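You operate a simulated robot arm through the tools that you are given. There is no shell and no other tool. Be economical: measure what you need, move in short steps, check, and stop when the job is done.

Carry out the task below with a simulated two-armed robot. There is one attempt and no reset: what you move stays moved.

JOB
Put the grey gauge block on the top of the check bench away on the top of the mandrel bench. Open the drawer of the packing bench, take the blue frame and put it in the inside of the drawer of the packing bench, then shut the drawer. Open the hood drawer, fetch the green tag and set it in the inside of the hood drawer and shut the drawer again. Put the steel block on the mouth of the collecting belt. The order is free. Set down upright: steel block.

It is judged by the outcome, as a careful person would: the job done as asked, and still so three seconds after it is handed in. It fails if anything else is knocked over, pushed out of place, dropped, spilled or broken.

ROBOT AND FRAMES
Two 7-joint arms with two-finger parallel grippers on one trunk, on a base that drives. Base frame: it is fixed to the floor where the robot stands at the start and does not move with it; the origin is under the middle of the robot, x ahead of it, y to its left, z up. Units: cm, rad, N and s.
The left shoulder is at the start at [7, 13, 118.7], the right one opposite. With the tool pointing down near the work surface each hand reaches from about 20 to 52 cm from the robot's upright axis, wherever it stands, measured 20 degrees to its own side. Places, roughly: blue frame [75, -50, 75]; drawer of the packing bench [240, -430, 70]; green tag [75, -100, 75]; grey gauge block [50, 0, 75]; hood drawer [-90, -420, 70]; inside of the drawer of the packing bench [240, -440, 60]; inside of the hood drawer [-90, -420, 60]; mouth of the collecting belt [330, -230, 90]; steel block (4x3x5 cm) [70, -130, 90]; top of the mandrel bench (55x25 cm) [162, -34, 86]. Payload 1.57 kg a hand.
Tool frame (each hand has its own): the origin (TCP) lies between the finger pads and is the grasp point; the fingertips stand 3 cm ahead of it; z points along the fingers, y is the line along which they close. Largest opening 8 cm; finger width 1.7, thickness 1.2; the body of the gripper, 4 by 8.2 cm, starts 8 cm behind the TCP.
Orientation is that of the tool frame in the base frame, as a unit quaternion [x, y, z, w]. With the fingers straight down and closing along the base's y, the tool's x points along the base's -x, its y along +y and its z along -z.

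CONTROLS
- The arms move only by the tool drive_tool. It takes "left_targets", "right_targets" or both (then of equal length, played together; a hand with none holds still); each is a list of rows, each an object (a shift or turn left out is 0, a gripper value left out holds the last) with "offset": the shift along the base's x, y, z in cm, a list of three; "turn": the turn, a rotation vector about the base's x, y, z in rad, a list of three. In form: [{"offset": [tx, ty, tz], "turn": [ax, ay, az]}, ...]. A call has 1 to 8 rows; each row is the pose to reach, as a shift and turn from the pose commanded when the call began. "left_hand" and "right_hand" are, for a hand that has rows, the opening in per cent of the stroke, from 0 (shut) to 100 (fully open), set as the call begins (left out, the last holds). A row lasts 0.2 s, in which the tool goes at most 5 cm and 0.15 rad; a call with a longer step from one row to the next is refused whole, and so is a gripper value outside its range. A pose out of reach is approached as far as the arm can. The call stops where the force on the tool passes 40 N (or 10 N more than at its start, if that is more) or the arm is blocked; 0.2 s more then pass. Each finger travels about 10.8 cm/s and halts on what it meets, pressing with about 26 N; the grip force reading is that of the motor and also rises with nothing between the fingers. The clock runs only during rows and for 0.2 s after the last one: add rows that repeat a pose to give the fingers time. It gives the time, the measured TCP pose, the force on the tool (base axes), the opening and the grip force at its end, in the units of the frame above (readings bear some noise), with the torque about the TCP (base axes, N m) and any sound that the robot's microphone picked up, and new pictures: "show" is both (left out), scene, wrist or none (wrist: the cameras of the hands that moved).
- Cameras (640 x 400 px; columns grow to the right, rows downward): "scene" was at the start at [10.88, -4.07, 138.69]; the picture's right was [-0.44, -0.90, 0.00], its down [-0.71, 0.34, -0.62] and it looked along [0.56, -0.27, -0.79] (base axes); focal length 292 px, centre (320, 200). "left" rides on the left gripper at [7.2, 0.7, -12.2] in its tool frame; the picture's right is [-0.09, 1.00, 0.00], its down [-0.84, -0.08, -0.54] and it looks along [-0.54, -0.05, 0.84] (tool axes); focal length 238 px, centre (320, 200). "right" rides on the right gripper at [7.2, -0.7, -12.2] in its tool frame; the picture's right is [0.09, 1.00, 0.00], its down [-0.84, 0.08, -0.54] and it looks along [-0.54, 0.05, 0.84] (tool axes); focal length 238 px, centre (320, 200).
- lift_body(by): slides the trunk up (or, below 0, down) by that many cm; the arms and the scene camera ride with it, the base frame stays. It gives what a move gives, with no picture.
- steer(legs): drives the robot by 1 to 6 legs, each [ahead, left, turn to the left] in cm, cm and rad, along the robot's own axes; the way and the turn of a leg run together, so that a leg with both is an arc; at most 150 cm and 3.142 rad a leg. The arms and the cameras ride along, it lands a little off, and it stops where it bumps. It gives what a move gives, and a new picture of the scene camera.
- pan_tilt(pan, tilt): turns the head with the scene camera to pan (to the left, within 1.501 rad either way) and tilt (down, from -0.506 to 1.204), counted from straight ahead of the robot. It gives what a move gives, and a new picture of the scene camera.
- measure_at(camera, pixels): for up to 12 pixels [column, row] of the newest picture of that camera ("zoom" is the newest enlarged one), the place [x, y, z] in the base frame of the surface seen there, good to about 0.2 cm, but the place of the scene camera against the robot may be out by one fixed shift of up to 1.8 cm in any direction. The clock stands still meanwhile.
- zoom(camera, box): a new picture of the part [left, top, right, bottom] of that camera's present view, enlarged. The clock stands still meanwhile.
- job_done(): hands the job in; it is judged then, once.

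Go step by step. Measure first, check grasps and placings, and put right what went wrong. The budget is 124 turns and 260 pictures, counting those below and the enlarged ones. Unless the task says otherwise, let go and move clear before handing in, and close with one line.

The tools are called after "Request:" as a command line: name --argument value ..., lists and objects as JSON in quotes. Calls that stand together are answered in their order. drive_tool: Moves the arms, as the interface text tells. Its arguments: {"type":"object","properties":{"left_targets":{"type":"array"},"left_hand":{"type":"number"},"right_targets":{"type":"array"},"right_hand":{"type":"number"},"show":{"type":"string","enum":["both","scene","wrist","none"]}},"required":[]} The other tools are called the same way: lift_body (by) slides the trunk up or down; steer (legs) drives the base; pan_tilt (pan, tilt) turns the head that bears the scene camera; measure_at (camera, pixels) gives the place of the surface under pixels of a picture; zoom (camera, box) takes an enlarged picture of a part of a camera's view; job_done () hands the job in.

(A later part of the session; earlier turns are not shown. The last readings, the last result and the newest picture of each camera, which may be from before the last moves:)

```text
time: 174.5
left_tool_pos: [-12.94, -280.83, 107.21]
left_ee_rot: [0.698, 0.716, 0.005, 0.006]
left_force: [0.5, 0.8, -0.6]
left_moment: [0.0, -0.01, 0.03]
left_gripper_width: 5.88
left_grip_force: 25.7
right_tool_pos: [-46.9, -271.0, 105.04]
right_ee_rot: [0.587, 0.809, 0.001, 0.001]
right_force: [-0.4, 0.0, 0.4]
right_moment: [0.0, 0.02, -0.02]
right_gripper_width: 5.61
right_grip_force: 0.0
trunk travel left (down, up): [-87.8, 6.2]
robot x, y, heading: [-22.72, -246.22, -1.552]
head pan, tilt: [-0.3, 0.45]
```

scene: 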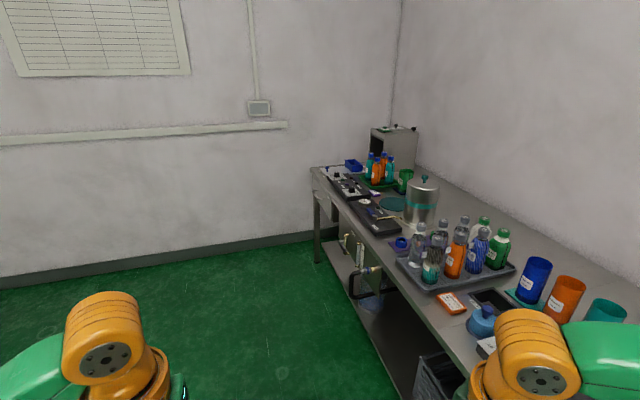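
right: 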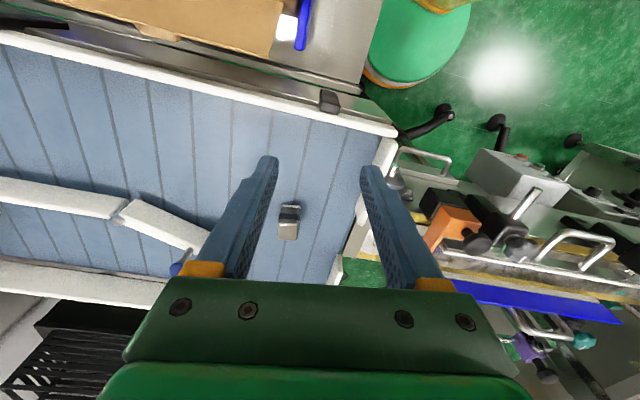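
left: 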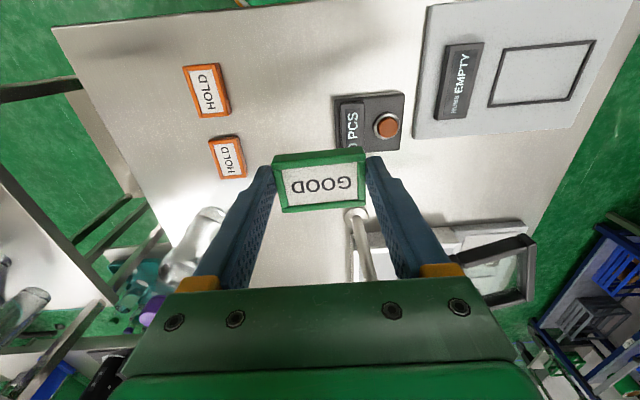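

There's a bench along the right wall with drawer handles near (350,265). I'll measure it and zoom in.

Request:
measure_at --camera "scene" --pixels '[[316, 175], [350, 240], [345, 270], [400, 250], [470, 320], [425, 200], [320, 255], [380, 300], [365, 270], [390, 155]]'

Request:
zoom --camera "scene" --box '[290, 130, 530, 280]'

Request:
pan_tilt --pan -1.4 --tilt 0.5

```text
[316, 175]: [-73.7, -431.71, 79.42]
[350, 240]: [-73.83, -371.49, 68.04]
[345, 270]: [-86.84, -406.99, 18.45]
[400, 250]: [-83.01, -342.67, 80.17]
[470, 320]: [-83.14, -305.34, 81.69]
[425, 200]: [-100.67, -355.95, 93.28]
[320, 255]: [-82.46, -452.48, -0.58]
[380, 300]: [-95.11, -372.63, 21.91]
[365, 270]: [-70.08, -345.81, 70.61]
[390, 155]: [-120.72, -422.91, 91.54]
```

```text
2.67 times, centred on (410, 205) of scene
```

zoom: 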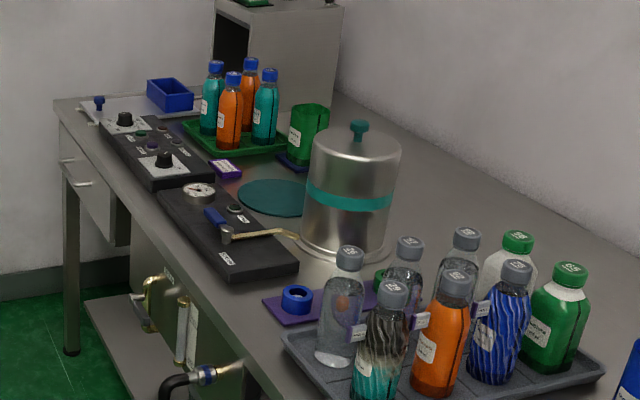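

```text
time: 175.8
left_tool_pos: [-12.84, -280.88, 107.19]
left_ee_rot: [0.698, 0.716, 0.006, 0.006]
left_force: [0.1, 0.2, 0.4]
left_moment: [0.01, 0.05, 0.0]
left_gripper_width: 5.87
left_grip_force: 26.2
right_tool_pos: [-47.04, -270.85, 105.1]
right_ee_rot: [0.587, 0.81, 0.001, 0.002]
right_force: [1.1, -0.6, 1.2]
right_moment: [0.04, 0.01, -0.01]
right_gripper_width: 5.62
right_grip_force: 0.1
trunk travel left (down, up): [-87.8, 6.2]
robot x, y, heading: [-22.65, -245.98, -1.558]
head pan, tilt: [-1.4, 0.499]
```

scene: 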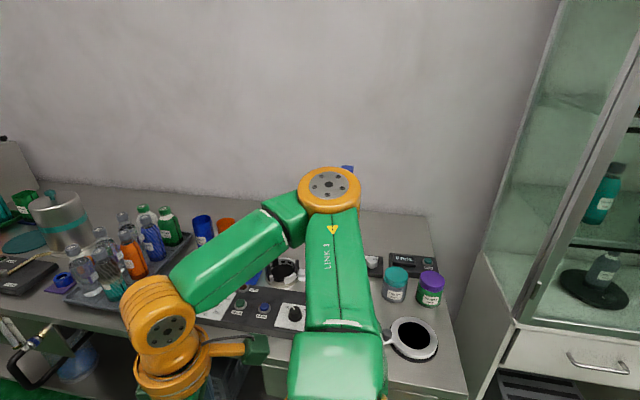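

The glass cabinet at right (600,365) also has a drawer. I'll measure both candidates' positions to tell which is the hood drawer near (-90,-420).

Request:
measure_at --camera "scene" --pixels '[[600, 365], [520, 360], [630, 300], [430, 250], [440, 380]]'

Request:
pan_tilt --pan -0.3 --tilt 0.1

```text
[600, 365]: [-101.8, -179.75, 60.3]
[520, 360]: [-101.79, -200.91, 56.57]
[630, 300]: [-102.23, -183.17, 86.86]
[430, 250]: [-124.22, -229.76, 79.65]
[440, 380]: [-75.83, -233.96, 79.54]
```

```text
time: 177.2
left_tool_pos: [-12.89, -280.68, 107.28]
left_ee_rot: [0.698, 0.716, 0.005, 0.006]
left_force: [-0.3, 0.2, -0.7]
left_moment: [-0.01, -0.02, 0.01]
left_gripper_width: 5.88
left_grip_force: 25.9
right_tool_pos: [-47.11, -270.99, 104.97]
right_ee_rot: [0.587, 0.81, 0.001, 0.002]
right_force: [0.4, 0.4, -0.8]
right_moment: [-0.02, 0.0, -0.01]
right_gripper_width: 5.59
right_grip_force: 0.1
trunk travel left (down, up): [-87.8, 6.2]
robot x, y, heading: [-22.71, -246.41, -1.554]
head pan, tilt: [-0.3, 0.099]
```

scene: 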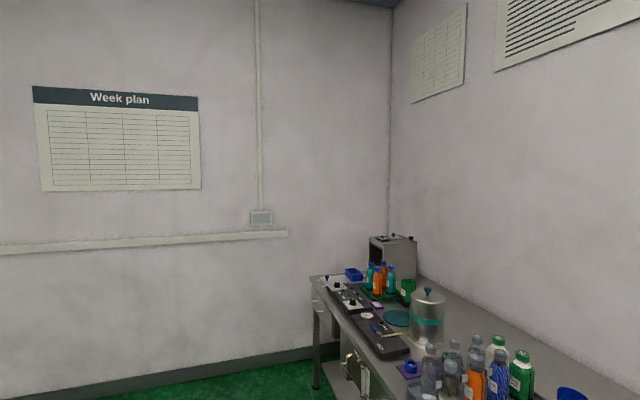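

The bench-end drawer at x -73, y about -420 matches the place given. I'll check the far wall distance, then drive there.

Request:
measure_at --camera "scene" --pixels '[[200, 375], [100, 350], [316, 300], [330, 310], [320, 345]]'

Request:
steer --legs '[[80, 16, 0], [70, 12, 0], [0, 0, -1.58]]'

Request:
pan_tilt --pan 0.0 --tilt 0.75

```text
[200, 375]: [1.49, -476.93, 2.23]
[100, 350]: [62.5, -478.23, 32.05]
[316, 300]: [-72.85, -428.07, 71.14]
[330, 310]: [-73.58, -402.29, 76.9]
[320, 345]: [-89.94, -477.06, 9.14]
```

```text
time: 188.9
left_tool_pos: [-28.73, -405.92, 107.09]
left_ee_rot: [1.0, -0.005, -0.001, 0.008]
left_force: [0.1, -0.2, 0.6]
left_moment: [0.0, -0.02, -0.02]
left_gripper_width: 5.91
left_grip_force: 25.6
right_tool_pos: [-17.63, -372.13, 105.18]
right_ee_rot: [0.99, 0.141, -0.001, 0.002]
right_force: [0.2, -0.1, -0.8]
right_moment: [0.0, 0.01, -0.01]
right_gripper_width: 5.58
right_grip_force: 0.1
trunk travel left (down, up): [-87.8, 6.2]
robot x, y, heading: [6.66, -397.23, 3.116]
head pan, tilt: [-0.3, 0.099]
```

scene: 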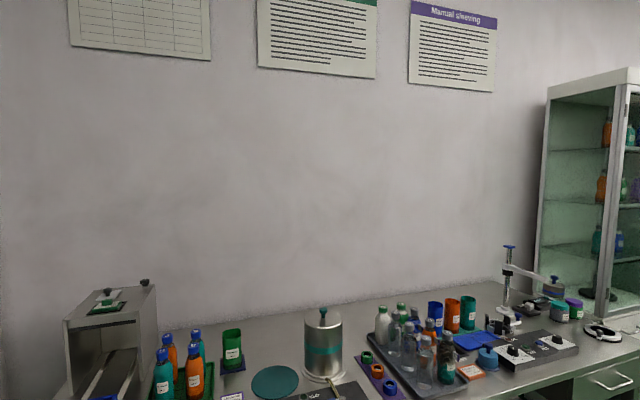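

```text
time: 190.0
left_tool_pos: [-28.6, -405.87, 107.12]
left_ee_rot: [1.0, -0.004, -0.001, 0.007]
left_force: [0.3, 0.7, -0.5]
left_moment: [0.01, 0.01, 0.01]
left_gripper_width: 5.89
left_grip_force: 26.0
right_tool_pos: [-17.66, -372.14, 105.07]
right_ee_rot: [0.99, 0.14, 0.0, 0.002]
right_force: [0.5, 0.6, 0.9]
right_moment: [-0.03, 0.0, -0.02]
right_gripper_width: 5.61
right_grip_force: 0.1
trunk travel left (down, up): [-87.8, 6.2]
robot x, y, heading: [6.35, -397.38, 3.124]
head pan, tilt: [0.0, 0.75]
```

scene: 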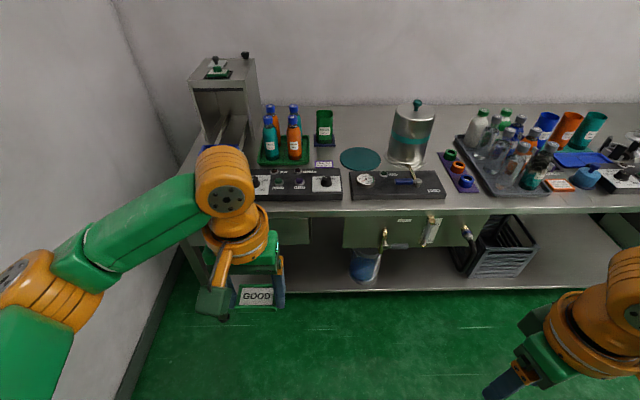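

The box at the left end must be the hood, and its drawer below is hidden by my left arm near (295,230). I'll measure the elbow and the visible drawer parts.

Request:
measure_at --camera "scene" --pixels '[[5, 275], [60, 260], [300, 230], [290, 240], [345, 230], [310, 216], [190, 190], [130, 330], [225, 70], [200, 100], [250, 100], [275, 212]]'

Request:
zoom --camera "scene" --box '[180, 130, 400, 300]'

```text
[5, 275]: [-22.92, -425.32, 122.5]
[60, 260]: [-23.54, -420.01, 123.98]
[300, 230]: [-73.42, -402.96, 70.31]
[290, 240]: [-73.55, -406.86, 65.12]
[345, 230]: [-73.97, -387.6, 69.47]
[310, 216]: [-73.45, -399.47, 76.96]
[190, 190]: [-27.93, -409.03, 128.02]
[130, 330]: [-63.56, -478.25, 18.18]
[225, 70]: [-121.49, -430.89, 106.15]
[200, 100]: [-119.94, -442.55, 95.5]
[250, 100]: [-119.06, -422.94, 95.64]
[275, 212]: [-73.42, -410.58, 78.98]
```

```text
2.35 times, centred on (290, 215) of scene
```

zoom: 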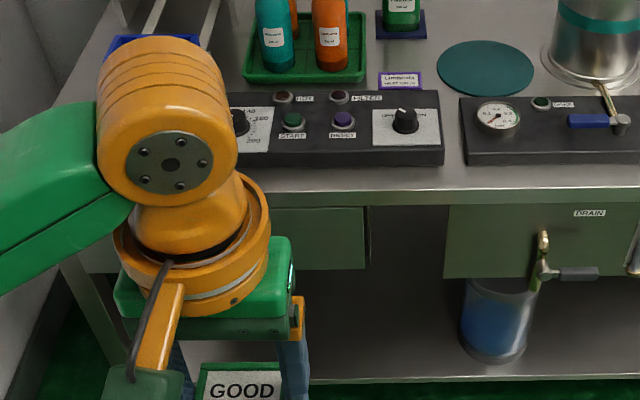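

I'll pull the left hand aside and move the base 22 cm left so the drawer front is in view.

Request:
drive_tool --left_targets '[{"offset": [3, -3, 0]}, {"offset": [6, -6, 0]}, {"offset": [9, -9, 1]}, {"offset": [12, -12, 1]}]' --show "none"

Request:
steer --legs '[[0, 20, 0.02]]'

Request:
measure_at --camera "scene" --pixels '[[320, 225], [340, 225], [360, 225], [320, 240], [340, 240], [300, 225], [300, 240]]'

```text
time: 191.0
left_tool_pos: [-17.21, -418.21, 108.45]
left_ee_rot: [1.0, -0.005, -0.001, 0.007]
left_force: [0.3, -0.1, -0.9]
left_moment: [0.01, -0.01, 0.0]
left_gripper_width: 5.9
left_grip_force: 25.6
left hand out of reach, approached as far as the arm can: row 4
right_tool_pos: [-17.4, -372.16, 105.13]
right_ee_rot: [0.99, 0.14, -0.002, 0.002]
right_force: [-0.5, 0.0, 0.3]
right_moment: [0.03, 0.03, -0.02]
right_gripper_width: 5.58
right_grip_force: 0.2
trunk travel left (down, up): [-87.8, 6.2]
robot x, y, heading: [6.21, -397.11, 3.124]
head pan, tilt: [0.0, 0.75]
```

```text
time: 192.6
left_tool_pos: [-17.24, -437.73, 108.46]
left_ee_rot: [1.0, 0.004, 0.0, 0.01]
left_force: [-0.9, 0.0, -0.8]
left_moment: [0.01, 0.01, 0.0]
left_gripper_width: 5.87
left_grip_force: 26.1
right_tool_pos: [-18.33, -391.88, 105.08]
right_ee_rot: [0.989, 0.149, 0.0, 0.004]
right_force: [0.3, -0.1, -0.5]
right_moment: [-0.06, -0.01, -0.01]
right_gripper_width: 5.6
right_grip_force: 0.0
trunk travel left (down, up): [-87.8, 6.2]
robot x, y, heading: [5.68, -416.76, 3.139]
head pan, tilt: [0.0, 0.75]
```

scene: 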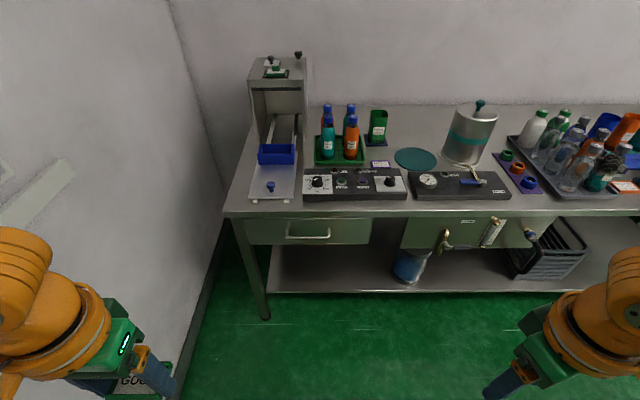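

```text
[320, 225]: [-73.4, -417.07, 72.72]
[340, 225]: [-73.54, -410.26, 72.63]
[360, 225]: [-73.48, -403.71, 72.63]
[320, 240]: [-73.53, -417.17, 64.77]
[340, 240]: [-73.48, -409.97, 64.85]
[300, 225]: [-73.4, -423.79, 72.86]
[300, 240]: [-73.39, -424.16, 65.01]
```

Now the drawer with a bar handle at (308,230) is visible. I'll zoom and measure it.

Request:
zoom --camera "scene" --box '[230, 200, 390, 300]'

Request:
measure_at --camera "scene" --pixels '[[287, 235], [300, 236], [308, 236], [330, 236], [287, 226], [330, 228], [247, 225], [370, 225], [370, 244], [262, 310], [300, 290], [308, 218]]'

```text
4.00 times, centred on (310, 250) of scene
```

zoom: 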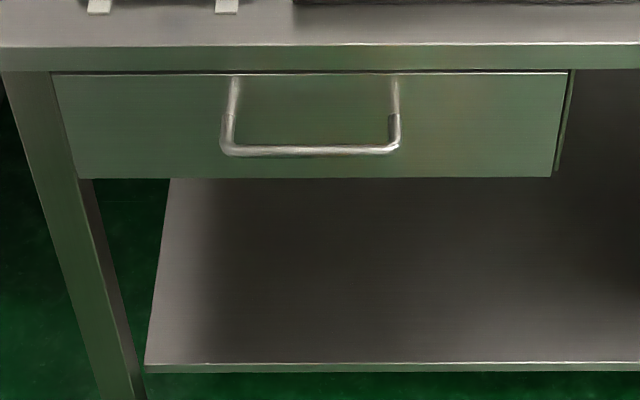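

```text
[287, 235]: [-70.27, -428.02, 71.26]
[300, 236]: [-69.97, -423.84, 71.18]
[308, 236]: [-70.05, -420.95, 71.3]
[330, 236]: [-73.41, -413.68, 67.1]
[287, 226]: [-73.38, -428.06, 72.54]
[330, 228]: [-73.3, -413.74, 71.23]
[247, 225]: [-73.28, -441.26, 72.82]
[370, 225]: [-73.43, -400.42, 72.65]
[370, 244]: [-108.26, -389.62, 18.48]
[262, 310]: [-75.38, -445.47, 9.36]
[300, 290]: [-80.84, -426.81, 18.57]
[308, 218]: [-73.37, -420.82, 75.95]
```

The handle bar is at about (-70,-421,71.2), running along y and standing 3.4 cm out from the face. I'll stop at x of about -34, lower the trunk, and use the right hand's closed fingers as a hook behind the bar.

Request:
steer --legs '[[38, 9, 0]]'

Request:
lift_body --by -22

Request:
drive_tool --right_targets '[{"offset": [-1, -4, 0], "turn": [0, 0, -0.1]}, {"offset": [-2, -8, 0], "turn": [0, 0, -0.2]}, {"offset": [-3, -12, 0], "turn": [0, 0, -0.29]}, {"offset": [-4, -15, 0], "turn": [0, 0, -0.29]}, {"offset": [-4, -15, 0], "turn": [0, 0, -0.29]}]' --right_hand 0 --show "both"

```text
time: 195.0
left_tool_pos: [-55.44, -446.9, 108.42]
left_ee_rot: [1.0, 0.004, -0.001, 0.007]
left_force: [0.3, 0.2, 0.3]
left_moment: [0.01, 0.02, -0.01]
left_gripper_width: 5.93
left_grip_force: 26.0
right_tool_pos: [-56.29, -400.93, 105.09]
right_ee_rot: [0.989, 0.148, -0.002, 0.001]
right_force: [0.4, 0.1, -0.1]
right_moment: [-0.03, 0.06, -0.02]
right_gripper_width: 5.6
right_grip_force: 0.1
trunk travel left (down, up): [-87.8, 6.2]
robot x, y, heading: [-32.03, -425.78, 3.143]
head pan, tilt: [0.0, 0.75]
```

scene: 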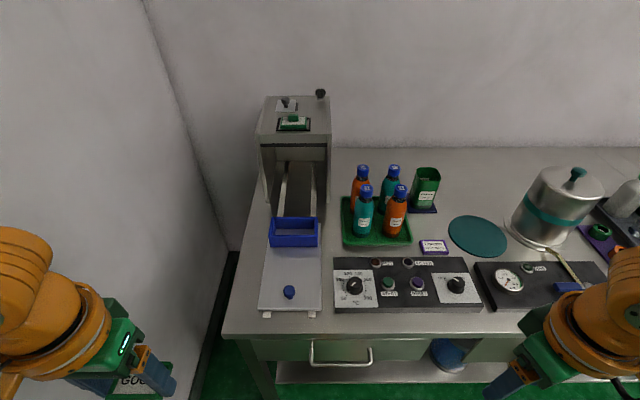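

```text
time: 197.3
left_tool_pos: [-55.55, -446.83, 86.43]
left_ee_rot: [1.0, 0.003, 0.0, 0.008]
left_force: [0.1, 0.3, -0.9]
left_moment: [-0.03, 0.02, -0.05]
left_gripper_width: 5.89
left_grip_force: 25.8
right_tool_pos: [-56.52, -400.98, 83.1]
right_ee_rot: [0.989, 0.148, 0.0, 0.003]
right_force: [0.7, -0.8, 0.0]
right_moment: [-0.02, 0.01, 0.02]
right_gripper_width: 5.58
right_grip_force: 0.0
trunk travel left (down, up): [-65.8, 28.2]
robot x, y, heading: [-32.53, -425.81, 3.146]
head pan, tilt: [0.0, 0.75]
```

```text
time: 198.6
left_tool_pos: [-55.63, -446.79, 86.48]
left_ee_rot: [1.0, 0.004, -0.001, 0.008]
left_force: [0.7, 0.1, -0.4]
left_moment: [0.0, -0.03, 0.02]
left_gripper_width: 5.87
left_grip_force: 25.7
right_tool_pos: [-60.49, -415.79, 83.21]
right_ee_rot: [1.0, 0.002, -0.001, 0.002]
right_force: [-0.8, 0.2, 0.3]
right_moment: [-0.01, -0.01, 0.02]
right_gripper_width: 0.0
right_grip_force: 21.3
trunk travel left (down, up): [-65.8, 28.2]
robot x, y, heading: [-32.16, -425.72, 3.137]
head pan, tilt: [0.0, 0.75]
```

scene: 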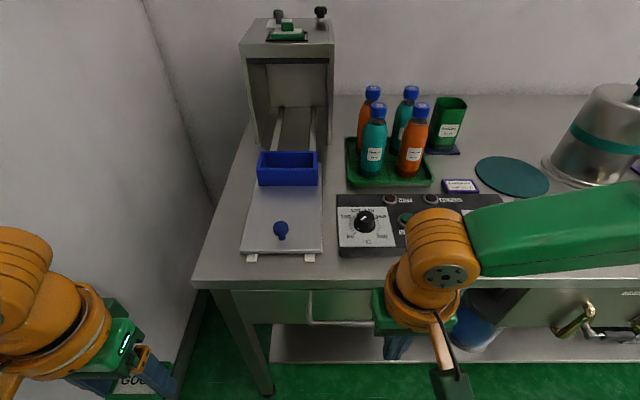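
right: 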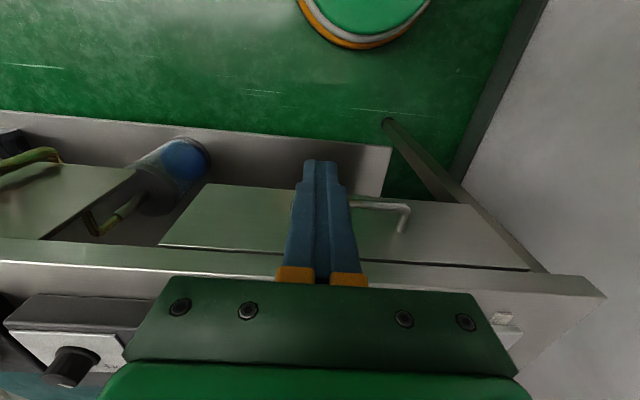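

The wrist view shows the bar at (380,206). I'll measure it, the face, and the bench edge.

Request:
measure_at --camera "right" --pixels '[[380, 207], [395, 208], [402, 228], [365, 205], [380, 235], [430, 215], [470, 205], [450, 285], [200, 205], [293, 208], [480, 320]]'

Request:
zoom --camera "right" --box '[260, 150, 460, 275]'

```text
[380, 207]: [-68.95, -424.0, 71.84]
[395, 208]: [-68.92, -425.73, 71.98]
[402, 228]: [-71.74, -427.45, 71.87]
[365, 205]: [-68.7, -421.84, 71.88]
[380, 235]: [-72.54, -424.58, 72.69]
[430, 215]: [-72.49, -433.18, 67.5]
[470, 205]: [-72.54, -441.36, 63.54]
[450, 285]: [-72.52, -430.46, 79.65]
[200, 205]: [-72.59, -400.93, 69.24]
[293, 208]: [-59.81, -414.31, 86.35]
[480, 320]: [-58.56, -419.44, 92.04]
```

```text
3.20 times, centred on (360, 212) of right
```

zoom: 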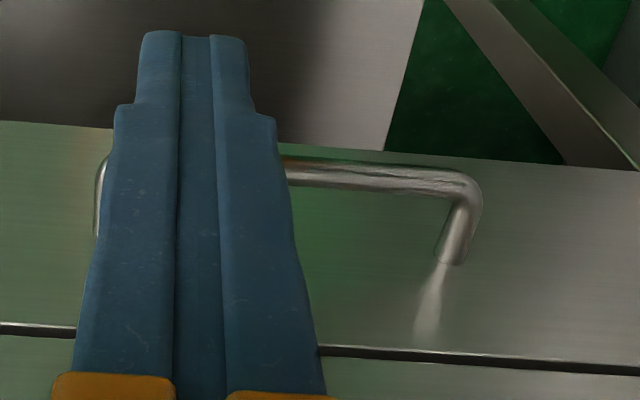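

Bar: x about -69.2, z 71.6; face at -72.55, leaving a 2.8 cm gap. I'll drive ahead 8 cm, then put the fingertips into the gap at x -71.1.

Request:
steer --legs '[[8, 0, 0]]'

Request:
drive_tool --right_targets '[{"offset": [0, -3, 0.5]}, {"offset": [0, -3, 0.5]}]' --show "wrist"

```text
time: 199.6
left_tool_pos: [-63.21, -446.79, 86.42]
left_ee_rot: [1.0, 0.004, 0.0, 0.008]
left_force: [0.1, 1.1, -0.4]
left_moment: [0.01, -0.01, -0.01]
left_gripper_width: 5.89
left_grip_force: 25.7
right_tool_pos: [-68.34, -415.77, 83.21]
right_ee_rot: [1.0, 0.004, -0.001, 0.002]
right_force: [-0.1, 0.4, 0.3]
right_moment: [0.01, 0.01, 0.02]
right_gripper_width: 0.0
right_grip_force: 21.6
trunk travel left (down, up): [-65.8, 28.2]
robot x, y, heading: [-40.03, -425.49, 3.141]
head pan, tilt: [0.0, 0.75]
```

scene: 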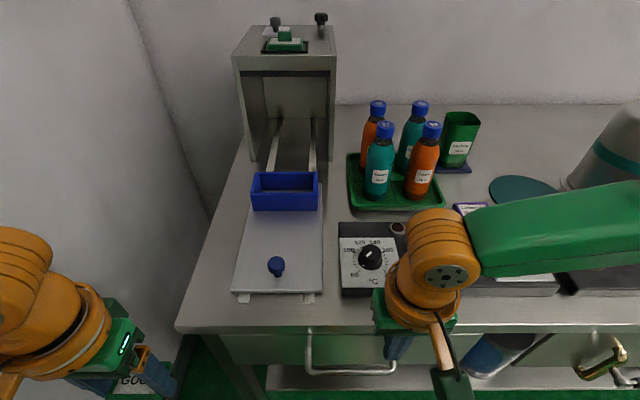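

```text
time: 200.2
left_tool_pos: [-63.38, -446.81, 86.43]
left_ee_rot: [1.0, 0.004, 0.0, 0.008]
left_force: [0.0, -0.8, -0.3]
left_moment: [0.01, -0.03, -0.03]
left_gripper_width: 5.89
left_grip_force: 26.0
right_tool_pos: [-68.22, -416.79, 83.76]
right_ee_rot: [1.0, 0.003, -0.001, 0.003]
right_force: [-0.5, -0.5, -0.3]
right_moment: [-0.01, 0.01, 0.0]
right_gripper_width: 0.0
right_grip_force: 21.7
right hand out of reach, approached as far as the arm can: row 1, 2
trunk travel left (down, up): [-65.8, 28.2]
robot x, y, heading: [-40.02, -425.91, 3.139]
head pan, tilt: [0.0, 0.75]
```

right: 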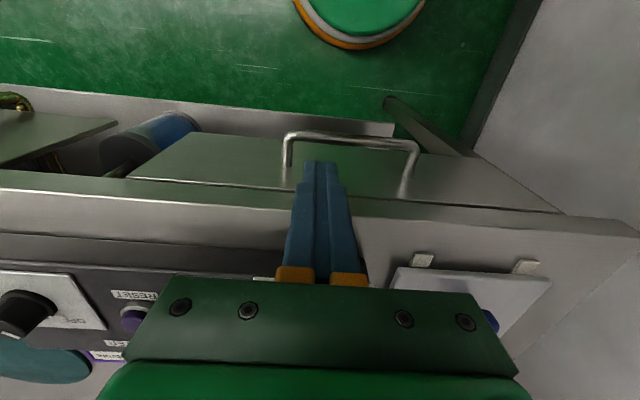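

The right arm can't go further inward, so I'll shift the base 2.5 cm left, then move into the gap.

Request:
steer --legs '[[0, 2.5, 0]]'

Request:
drive_tool --right_targets '[{"offset": [-1.5, 0, 0]}, {"offset": [-2.9, 0, 0]}, {"offset": [-2.9, 0, -2]}, {"offset": [-2.9, 0, -2]}]' --show "wrist"

```text
time: 201.0
left_tool_pos: [-63.44, -449.21, 86.48]
left_ee_rot: [1.0, 0.003, -0.001, 0.008]
left_force: [-0.1, 0.1, 0.2]
left_moment: [-0.03, -0.02, 0.0]
left_gripper_width: 5.85
left_grip_force: 25.8
right_tool_pos: [-68.12, -419.04, 83.9]
right_ee_rot: [1.0, 0.003, -0.001, 0.004]
right_force: [0.0, 0.5, -0.4]
right_moment: [-0.02, -0.03, 0.04]
right_gripper_width: 0.0
right_grip_force: 21.2
trunk travel left (down, up): [-65.8, 28.2]
robot x, y, heading: [-40.02, -428.06, 3.141]
head pan, tilt: [0.0, 0.75]
```

scene: 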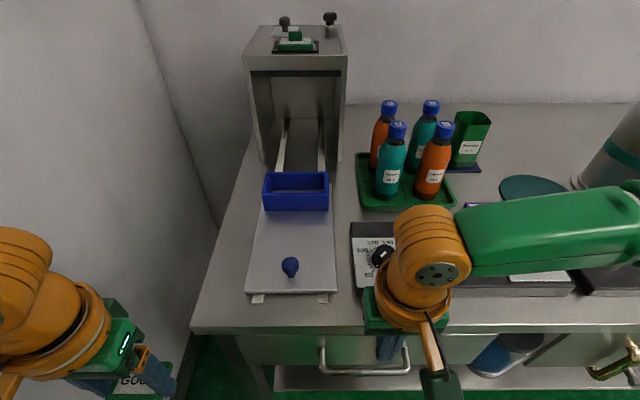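

```text
time: 202.0
left_tool_pos: [-63.53, -449.33, 86.44]
left_ee_rot: [1.0, 0.003, 0.0, 0.008]
left_force: [0.0, 1.0, 0.0]
left_moment: [-0.01, 0.0, 0.0]
left_gripper_width: 5.88
left_grip_force: 26.2
right_tool_pos: [-70.69, -418.44, 82.23]
right_ee_rot: [1.0, 0.004, -0.001, 0.003]
right_force: [-0.1, -0.4, -0.7]
right_moment: [-0.02, 0.03, 0.01]
right_gripper_width: 0.0
right_grip_force: 21.0
right hand out of reach, approached as far as the arm can: row 2, 3, 4
trunk travel left (down, up): [-65.8, 28.2]
robot x, y, heading: [-40.1, -427.94, 3.141]
head pan, tilt: [0.0, 0.75]
```

right: 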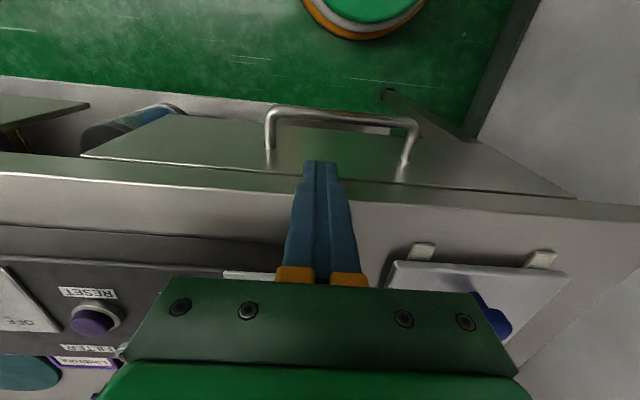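

I'm at x -70.7; the gap centre is -71.1. I'll raise the left hand, nudge the base 0.5 cm, and check before lowering by the trunk.

Request:
drive_tool --left_targets '[{"offset": [0, 0, 4]}, {"offset": [0, 0, 8]}, {"offset": [0, 0, 10]}]' --show "none"

Request:
steer --legs '[[0.5, 0, 0]]'

Request:
drive_tool --right_targets '[{"offset": [0, 0, 0]}, {"offset": [0, 0, 0]}]' --show "wrist"

Request:
measure_at --camera "right" --pixels '[[300, 109], [340, 112], [390, 120], [240, 150], [370, 150], [268, 160]]'

```text
time: 202.8
left_tool_pos: [-63.38, -449.38, 96.28]
left_ee_rot: [1.0, 0.003, 0.001, 0.008]
left_force: [0.9, 0.5, -0.4]
left_moment: [0.0, -0.01, 0.0]
left_gripper_width: 5.89
left_grip_force: 26.3
right_tool_pos: [-70.8, -418.35, 82.08]
right_ee_rot: [1.0, 0.003, 0.0, 0.004]
right_force: [0.5, 0.9, 0.6]
right_moment: [-0.01, 0.02, -0.02]
right_gripper_width: 0.0
right_grip_force: 20.9
trunk travel left (down, up): [-65.8, 28.2]
robot x, y, heading: [-40.02, -428.02, 3.141]
head pan, tilt: [0.0, 0.75]
```

```text
time: 203.5
left_tool_pos: [-63.98, -449.37, 96.39]
left_ee_rot: [1.0, 0.003, -0.002, 0.008]
left_force: [-0.7, 0.4, 0.3]
left_moment: [0.0, 0.01, -0.01]
left_gripper_width: 5.9
left_grip_force: 25.9
right_tool_pos: [-71.23, -418.3, 82.16]
right_ee_rot: [1.0, 0.003, -0.001, 0.004]
right_force: [0.0, -0.9, -0.5]
right_moment: [0.0, 0.01, -0.01]
right_gripper_width: 0.0
right_grip_force: 21.1
trunk travel left (down, up): [-65.8, 28.2]
robot x, y, heading: [-40.34, -428.02, 3.136]
head pan, tilt: [0.0, 0.75]
```

scene: 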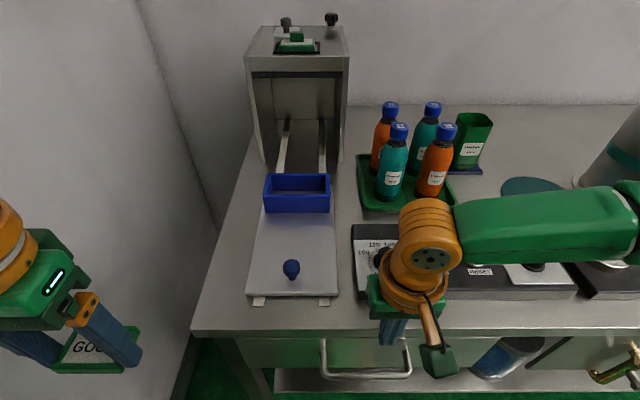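

```text
time: 204.1
left_tool_pos: [-64.01, -449.18, 96.35]
left_ee_rot: [1.0, 0.003, 0.0, 0.008]
left_force: [-0.1, -0.7, -1.8]
left_moment: [-0.01, 0.0, 0.02]
left_gripper_width: 5.92
left_grip_force: 26.1
right_tool_pos: [-71.17, -418.36, 82.14]
right_ee_rot: [1.0, 0.003, -0.001, 0.004]
right_force: [-0.6, -0.8, 0.2]
right_moment: [0.0, 0.02, 0.01]
right_gripper_width: 0.02
right_grip_force: 21.5
trunk travel left (down, up): [-65.8, 28.2]
robot x, y, heading: [-40.44, -428.2, 3.139]
head pan, tilt: [0.0, 0.75]
```

right: 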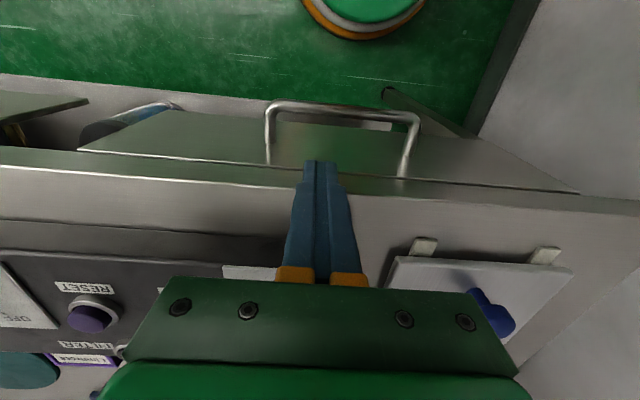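

```text
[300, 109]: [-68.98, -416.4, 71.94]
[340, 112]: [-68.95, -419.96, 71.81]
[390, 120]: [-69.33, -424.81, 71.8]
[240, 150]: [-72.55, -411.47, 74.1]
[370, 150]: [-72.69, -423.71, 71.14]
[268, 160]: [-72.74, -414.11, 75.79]
```

Aligned: TCP x -71.17, between the bar (-69.0) and the face (-72.6). I'll lower by the trunk 9.2 cm.

Request:
lift_body --by -9.2

Request:
drive_tool --right_targets '[{"offset": [0, 0, 0]}]' --show "wrist"

```text
time: 205.4
left_tool_pos: [-63.96, -449.39, 87.18]
left_ee_rot: [1.0, 0.003, 0.0, 0.008]
left_force: [0.0, 0.5, -0.9]
left_moment: [0.02, 0.02, -0.02]
left_gripper_width: 5.87
left_grip_force: 26.0
right_tool_pos: [-71.18, -418.29, 73.02]
right_ee_rot: [1.0, 0.004, -0.001, 0.003]
right_force: [-1.5, 0.7, -0.8]
right_moment: [0.02, 0.0, 0.02]
right_gripper_width: 0.01
right_grip_force: 21.4
trunk travel left (down, up): [-56.6, 37.4]
robot x, y, heading: [-40.7, -427.85, 3.141]
head pan, tilt: [0.0, 0.75]
```

```text
time: 205.8
left_tool_pos: [-63.96, -449.28, 87.08]
left_ee_rot: [1.0, 0.003, 0.0, 0.008]
left_force: [-0.2, -0.2, -0.5]
left_moment: [0.02, 0.0, 0.02]
left_gripper_width: 5.92
left_grip_force: 26.6
right_tool_pos: [-71.14, -418.3, 72.82]
right_ee_rot: [1.0, 0.004, -0.001, 0.004]
right_force: [-0.2, 0.3, -0.7]
right_moment: [0.04, -0.03, 0.02]
right_gripper_width: 0.02
right_grip_force: 21.7
trunk travel left (down, up): [-56.6, 37.4]
robot x, y, heading: [-40.48, -427.63, 3.146]
head pan, tilt: [0.0, 0.75]
```

right: 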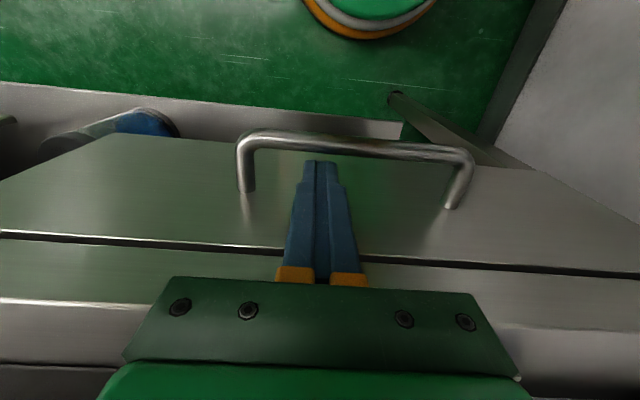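

The fingers are behind the bar. I'll pull by driving the base back 22 cm.

Request:
steer --legs '[[-22, 0, 0]]'

Request:
pan_tilt --pan 0.1 --tilt 1.0

```text
time: 207.5
left_tool_pos: [-41.41, -449.52, 87.16]
left_ee_rot: [1.0, 0.006, 0.0, 0.008]
left_force: [-0.2, 0.3, 0.3]
left_moment: [0.02, 0.04, -0.02]
left_gripper_width: 5.87
left_grip_force: 26.6
right_tool_pos: [-48.7, -418.46, 72.93]
right_ee_rot: [1.0, 0.007, -0.001, 0.003]
right_force: [0.1, 0.8, 0.5]
right_moment: [-0.01, 0.01, -0.01]
right_gripper_width: 0.01
right_grip_force: 21.5
trunk travel left (down, up): [-56.6, 37.4]
robot x, y, heading: [-18.3, -427.87, -3.147]
head pan, tilt: [0.0, 0.75]
```

scene: 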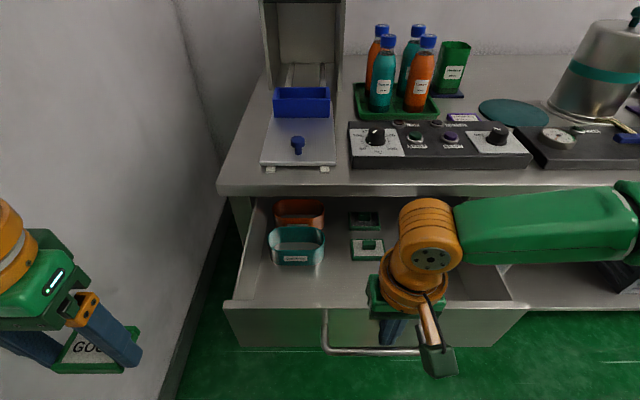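

```text
time: 208.3
left_tool_pos: [-41.34, -449.4, 87.15]
left_ee_rot: [1.0, 0.005, 0.0, 0.007]
left_force: [0.4, -0.3, -0.7]
left_moment: [-0.02, -0.02, -0.02]
left_gripper_width: 5.89
left_grip_force: 25.9
right_tool_pos: [-48.84, -418.44, 72.85]
right_ee_rot: [1.0, 0.006, -0.001, 0.003]
right_force: [0.8, 0.1, -0.2]
right_moment: [0.03, -0.01, 0.01]
right_gripper_width: 0.0
right_grip_force: 21.4
trunk travel left (down, up): [-56.6, 37.4]
robot x, y, heading: [-17.8, -428.19, -3.138]
head pan, tilt: [0.099, 1.0]
```

scene: 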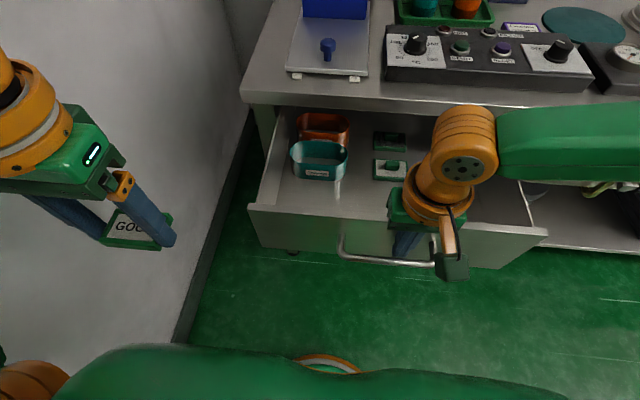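

The drawer is open; inside are two bowls and two green pieces. I'll measure the free floor at the front.

Request:
measure_at --camera "scene" --pixels '[[300, 200], [350, 203], [370, 195], [275, 185], [320, 170], [322, 142], [390, 168], [340, 213], [252, 208], [380, 205], [360, 170], [280, 130]]'

Request:
zoom --camera "scene" --box '[230, 90, 430, 280]'

```text
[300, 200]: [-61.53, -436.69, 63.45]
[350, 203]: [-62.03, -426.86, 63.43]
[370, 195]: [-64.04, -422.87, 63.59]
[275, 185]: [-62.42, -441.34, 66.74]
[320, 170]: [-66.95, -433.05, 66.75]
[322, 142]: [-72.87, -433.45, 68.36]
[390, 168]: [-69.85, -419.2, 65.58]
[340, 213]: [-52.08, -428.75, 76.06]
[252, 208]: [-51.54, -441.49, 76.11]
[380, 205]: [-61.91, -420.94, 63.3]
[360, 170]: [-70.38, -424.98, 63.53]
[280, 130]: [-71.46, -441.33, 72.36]
```

```text
2.11 times, centred on (330, 185) of scene
```

zoom: 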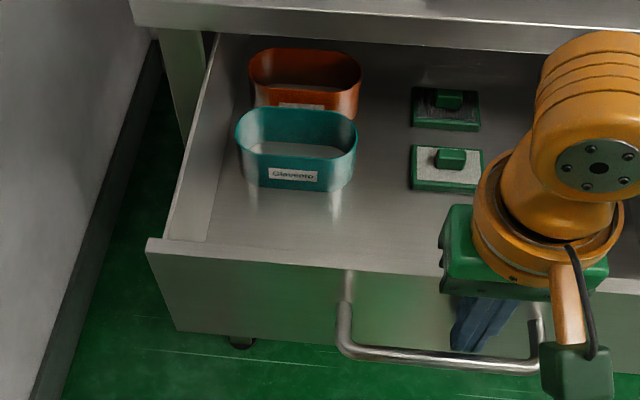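

The free strip is at x -54 to -64 with the floor at about z 64. I'll lift the right hand away first, and bring the left hand over (-59,-433).

Request:
drive_tool --right_targets '[{"offset": [0, 0, 4]}, {"offset": [0, 0, 8]}, {"offset": [1, 3, 11]}, {"offset": [3, 7, 13]}, {"offset": [4, 11, 14]}, {"offset": [5, 15, 15]}]' --show "none"

Request:
drive_tool --left_targets '[{"offset": [-3, 3, 1]}, {"offset": [-6, 6, 1]}, {"offset": [-9, 9, 1]}, {"offset": [-12, 12, 0]}, {"offset": [-15, 15, -1]}, {"offset": [-17.7, 16.5, -3]}, {"offset": [-17.7, 16.5, -3]}]' --show "both"

```text
time: 209.7
left_tool_pos: [-41.3, -449.4, 87.19]
left_ee_rot: [1.0, 0.006, 0.0, 0.009]
left_force: [-0.1, 0.7, 0.5]
left_moment: [0.0, 0.0, -0.02]
left_gripper_width: 5.88
left_grip_force: 25.8
right_tool_pos: [-43.65, -403.23, 87.9]
right_ee_rot: [1.0, 0.006, -0.001, 0.005]
right_force: [-0.2, 0.5, 0.3]
right_moment: [-0.05, 0.0, -0.01]
right_gripper_width: 0.0
right_grip_force: 21.2
trunk travel left (down, up): [-56.6, 37.4]
robot x, y, heading: [-17.87, -428.31, -3.136]
head pan, tilt: [0.099, 1.0]
```

```text
time: 211.3
left_tool_pos: [-59.37, -433.0, 84.19]
left_ee_rot: [1.0, 0.005, 0.0, 0.008]
left_force: [0.0, -1.1, -0.2]
left_moment: [0.02, -0.02, 0.01]
left_gripper_width: 5.87
left_grip_force: 25.9
right_tool_pos: [-43.68, -403.33, 87.77]
right_ee_rot: [1.0, 0.007, -0.001, 0.003]
right_force: [0.3, -0.2, 0.3]
right_moment: [0.01, -0.01, 0.01]
right_gripper_width: 0.0
right_grip_force: 20.8
trunk travel left (down, up): [-56.6, 37.4]
robot x, y, heading: [-18.26, -428.21, -3.138]
head pan, tilt: [0.099, 1.0]
```

scene: 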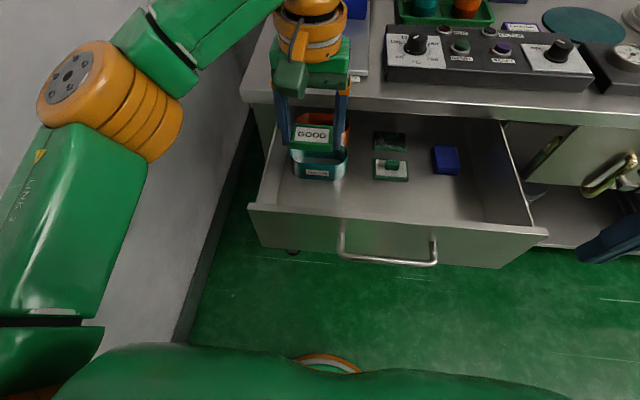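
left: 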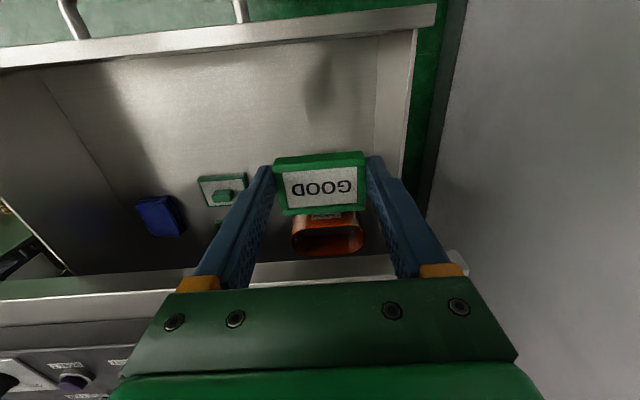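

I'll measure the front wall, floor and side wall in the left wrist view.

Request:
measure_at --camera "left" --pixels '[[220, 55], [220, 35], [240, 110], [340, 120], [395, 60], [408, 110], [345, 215], [205, 178], [240, 170], [160, 100], [280, 140]]'

```text
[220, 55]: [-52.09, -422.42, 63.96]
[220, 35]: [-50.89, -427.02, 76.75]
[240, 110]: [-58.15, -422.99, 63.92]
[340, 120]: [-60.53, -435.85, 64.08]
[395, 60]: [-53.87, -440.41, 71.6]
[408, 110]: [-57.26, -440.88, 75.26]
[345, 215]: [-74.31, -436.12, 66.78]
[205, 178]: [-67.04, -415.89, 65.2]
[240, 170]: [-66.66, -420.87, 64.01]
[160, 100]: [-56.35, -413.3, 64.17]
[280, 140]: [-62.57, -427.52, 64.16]
```

The floor is at z 64.0 with free space around (-58.5,-428). I'll lower the tag there.

Request:
drive_tool --left_targets '[{"offset": [0.5, 3, -3]}, {"offset": [0.9, 5, -6]}, {"offset": [0.9, 5, -10]}, {"offset": [0.9, 5, -13]}, {"offset": [0.9, 5, -15.5]}, {"offset": [0.9, 5, -16.3]}, {"offset": [0.9, 5, -16.3]}]' --show "wrist"

```text
time: 212.9
left_tool_pos: [-58.2, -427.98, 67.89]
left_ee_rot: [1.0, 0.005, 0.0, 0.008]
left_force: [-0.3, -0.9, -0.8]
left_moment: [-0.02, 0.0, 0.0]
left_gripper_width: 5.88
left_grip_force: 25.8
right_tool_pos: [-43.73, -403.29, 87.78]
right_ee_rot: [1.0, 0.006, -0.001, 0.004]
right_force: [-0.3, 0.3, -0.5]
right_moment: [-0.02, -0.01, -0.01]
right_gripper_width: 0.0
right_grip_force: 21.1
trunk travel left (down, up): [-56.6, 37.4]
robot x, y, heading: [-18.01, -428.18, -3.14]
head pan, tilt: [0.099, 1.0]
```

left: 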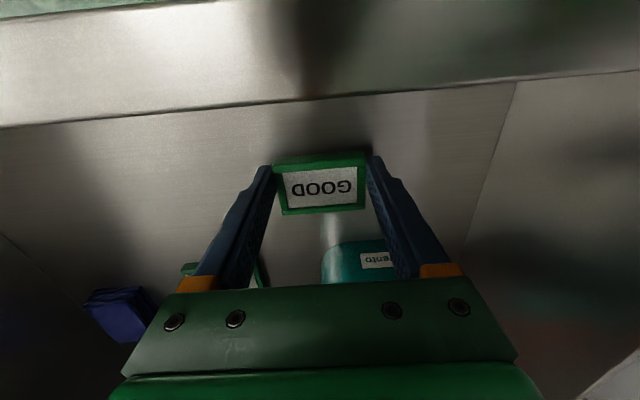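

Request:
drive_tool --left_targets '[{"offset": [0, 0, -0.3]}, {"offset": [0, 0, -0.6]}, {"offset": [0, 0, -0.75]}, {"offset": [0, 0, -0.75]}]' --show "none"

```text
time: 213.9
left_tool_pos: [-58.21, -427.94, 67.04]
left_ee_rot: [1.0, 0.006, 0.0, 0.008]
left_force: [-0.7, -0.5, 3.3]
left_moment: [0.15, 0.01, 0.05]
left_gripper_width: 5.88
left_grip_force: 26.0
right_tool_pos: [-43.67, -403.38, 87.77]
right_ee_rot: [1.0, 0.005, 0.0, 0.004]
right_force: [0.2, 0.5, 0.0]
right_moment: [0.02, -0.03, -0.01]
right_gripper_width: 0.0
right_grip_force: 21.3
trunk travel left (down, up): [-56.6, 37.4]
robot x, y, heading: [-17.98, -427.95, -3.137]
head pan, tilt: [0.099, 1.0]
```

The tag just touches the floor (3.3 N). I'll release and rise.

Request:
drive_tool --left_targets '[{"offset": [0, 0, 0.1]}, {"offset": [0, 0, 0.1]}, {"offset": [0, 0, 0.1]}]' --left_hand 100 --show "none"

Request:
drive_tool --left_targets '[{"offset": [0, 0, 4]}, {"offset": [0, 0, 8]}, {"offset": [0, 0, 12]}, {"offset": [0, 0, 16]}, {"offset": [2, -3, 19]}, {"offset": [5, -6, 20]}, {"offset": [8, -9, 20]}, {"offset": [11, -12, 20]}]' --show "scene"

```text
time: 214.7
left_tool_pos: [-58.2, -427.93, 67.17]
left_ee_rot: [1.0, 0.005, 0.0, 0.008]
left_force: [-0.3, -0.3, -0.4]
left_moment: [0.01, -0.01, 0.03]
left_gripper_width: 7.99
left_grip_force: 0.1
right_tool_pos: [-43.77, -403.34, 87.76]
right_ee_rot: [1.0, 0.006, -0.001, 0.003]
right_force: [-0.7, -0.3, -0.6]
right_moment: [0.02, -0.02, 0.04]
right_gripper_width: 0.0
right_grip_force: 21.4
trunk travel left (down, up): [-56.6, 37.4]
robot x, y, heading: [-18.17, -428.32, -3.143]
head pan, tilt: [0.099, 1.0]
```

```text
time: 216.5
left_tool_pos: [-47.03, -440.07, 87.14]
left_ee_rot: [1.0, 0.007, 0.001, 0.008]
left_force: [0.7, 0.2, -0.3]
left_moment: [0.02, 0.01, 0.01]
left_gripper_width: 8.01
left_grip_force: 0.1
right_tool_pos: [-43.5, -403.36, 87.91]
right_ee_rot: [1.0, 0.006, -0.001, 0.002]
right_force: [0.3, 0.3, 0.5]
right_moment: [0.01, 0.0, 0.01]
right_gripper_width: 0.0
right_grip_force: 21.5
trunk travel left (down, up): [-56.6, 37.4]
robot x, y, heading: [-17.96, -427.89, -3.139]
head pan, tilt: [0.099, 1.0]
```

scene: 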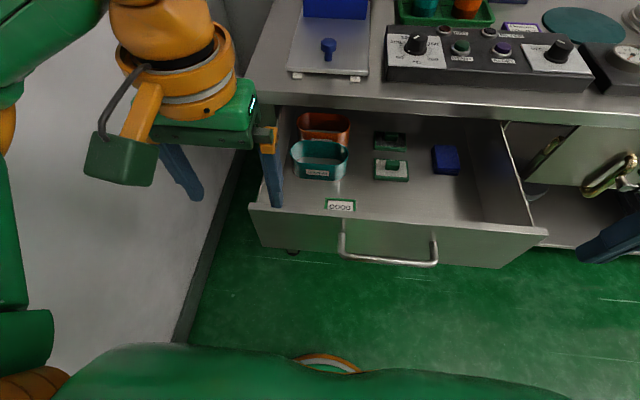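

The tag lies in the drawer at (341,205). To shut it, I'll put the right closed fingers before the face, beside the handle (y -407, z 73).

Request:
drive_tool --right_targets '[{"offset": [1, -1, -3]}, {"offset": [1, -3, -7]}, {"offset": [0, -3.5, -11]}, {"offset": [-2, -3.5, -14]}, {"offset": [-4, -3.5, -14.6]}, {"offset": [-4, -3.5, -14.6]}]' --show "both"

```text
time: 217.9
left_tool_pos: [-47.16, -440.1, 87.2]
left_ee_rot: [1.0, 0.006, 0.0, 0.007]
left_force: [0.4, -0.6, 0.8]
left_moment: [0.05, 0.04, -0.04]
left_gripper_width: 8.0
left_grip_force: 0.1
right_tool_pos: [-47.69, -407.02, 73.33]
right_ee_rot: [1.0, 0.006, 0.0, 0.004]
right_force: [0.6, 0.1, 0.8]
right_moment: [0.0, -0.01, -0.01]
right_gripper_width: 0.0
right_grip_force: 21.7
trunk travel left (down, up): [-56.6, 37.4]
robot x, y, heading: [-18.3, -427.97, -3.143]
head pan, tilt: [0.099, 1.0]
```

scene: 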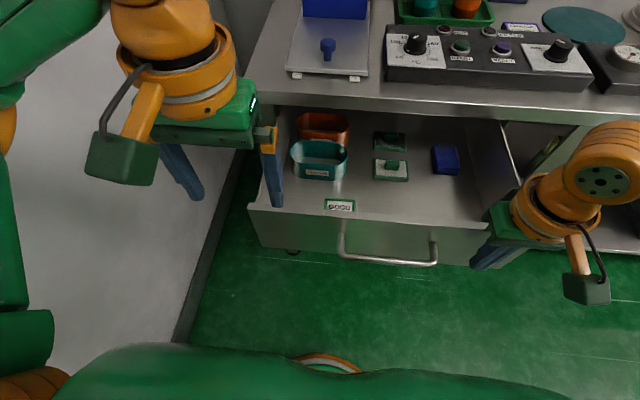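
right: 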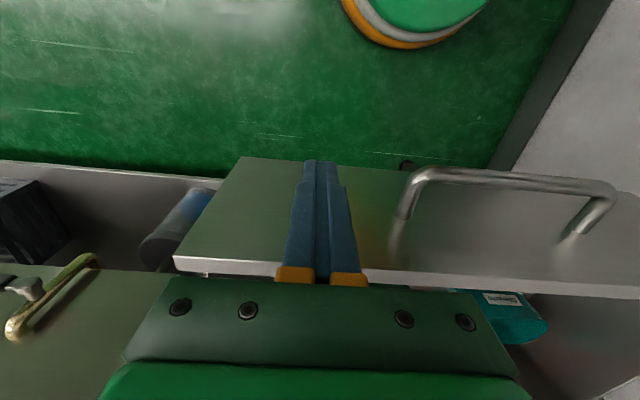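

Now I'll push by driving ahead 23 cm.

Request:
steer --legs '[[23, 0, 0]]'

Request:
measure_at --camera "scene" --pixels '[[320, 290], [340, 300], [300, 280]]'

```text
time: 219.6
left_tool_pos: [-70.04, -440.14, 87.21]
left_ee_rot: [1.0, 0.006, 0.0, 0.007]
left_force: [0.5, 0.3, 0.3]
left_moment: [0.02, -0.02, 0.03]
left_gripper_width: 7.99
left_grip_force: 0.1
right_tool_pos: [-70.71, -407.13, 73.22]
right_ee_rot: [1.0, 0.006, 0.0, 0.003]
right_force: [-0.1, 0.6, 0.8]
right_moment: [0.03, 0.0, 0.02]
right_gripper_width: 0.01
right_grip_force: 21.3
trunk travel left (down, up): [-56.6, 37.4]
robot x, y, heading: [-40.88, -428.33, -3.141]
head pan, tilt: [0.099, 1.0]
```

scene: 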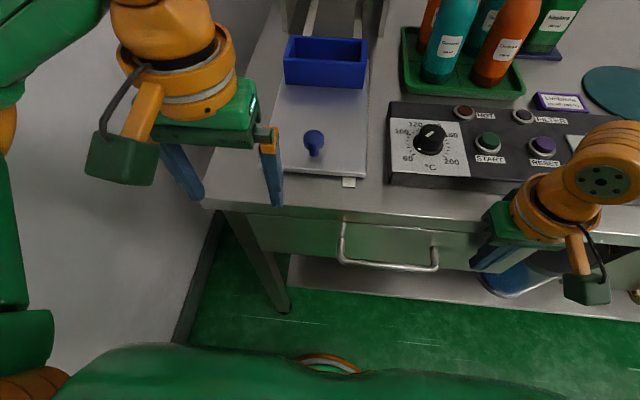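

```text
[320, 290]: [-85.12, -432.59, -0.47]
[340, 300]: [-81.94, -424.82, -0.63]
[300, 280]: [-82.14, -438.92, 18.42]
```

Nearly shut, with no resistance yet. I'll push the last centimetre with the hand.

Request:
drive_tool --right_targets '[{"offset": [-0.5, 0, 0]}, {"offset": [-1, 0, 0]}, {"offset": [-1.5, 0, 0]}, {"offset": [-1.5, 0, 0]}]' --show "wrist"

```text
time: 220.6
left_tool_pos: [-69.71, -439.88, 87.25]
left_ee_rot: [1.0, 0.006, -0.003, 0.007]
left_force: [0.6, -0.7, 0.2]
left_moment: [-0.01, 0.0, 0.0]
left_gripper_width: 8.03
left_grip_force: 0.1
right_tool_pos: [-71.66, -407.06, 73.41]
right_ee_rot: [1.0, 0.005, -0.001, 0.003]
right_force: [24.3, -3.9, -12.4]
right_moment: [-0.08, 0.4, -0.23]
right_gripper_width: 0.0
right_grip_force: 21.1
trunk travel left (down, up): [-56.6, 37.4]
robot x, y, heading: [-41.03, -428.16, -3.141]
head pan, tilt: [0.099, 1.0]
```

right: 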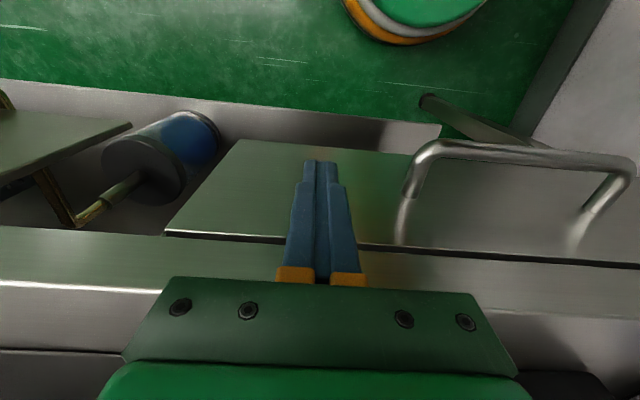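

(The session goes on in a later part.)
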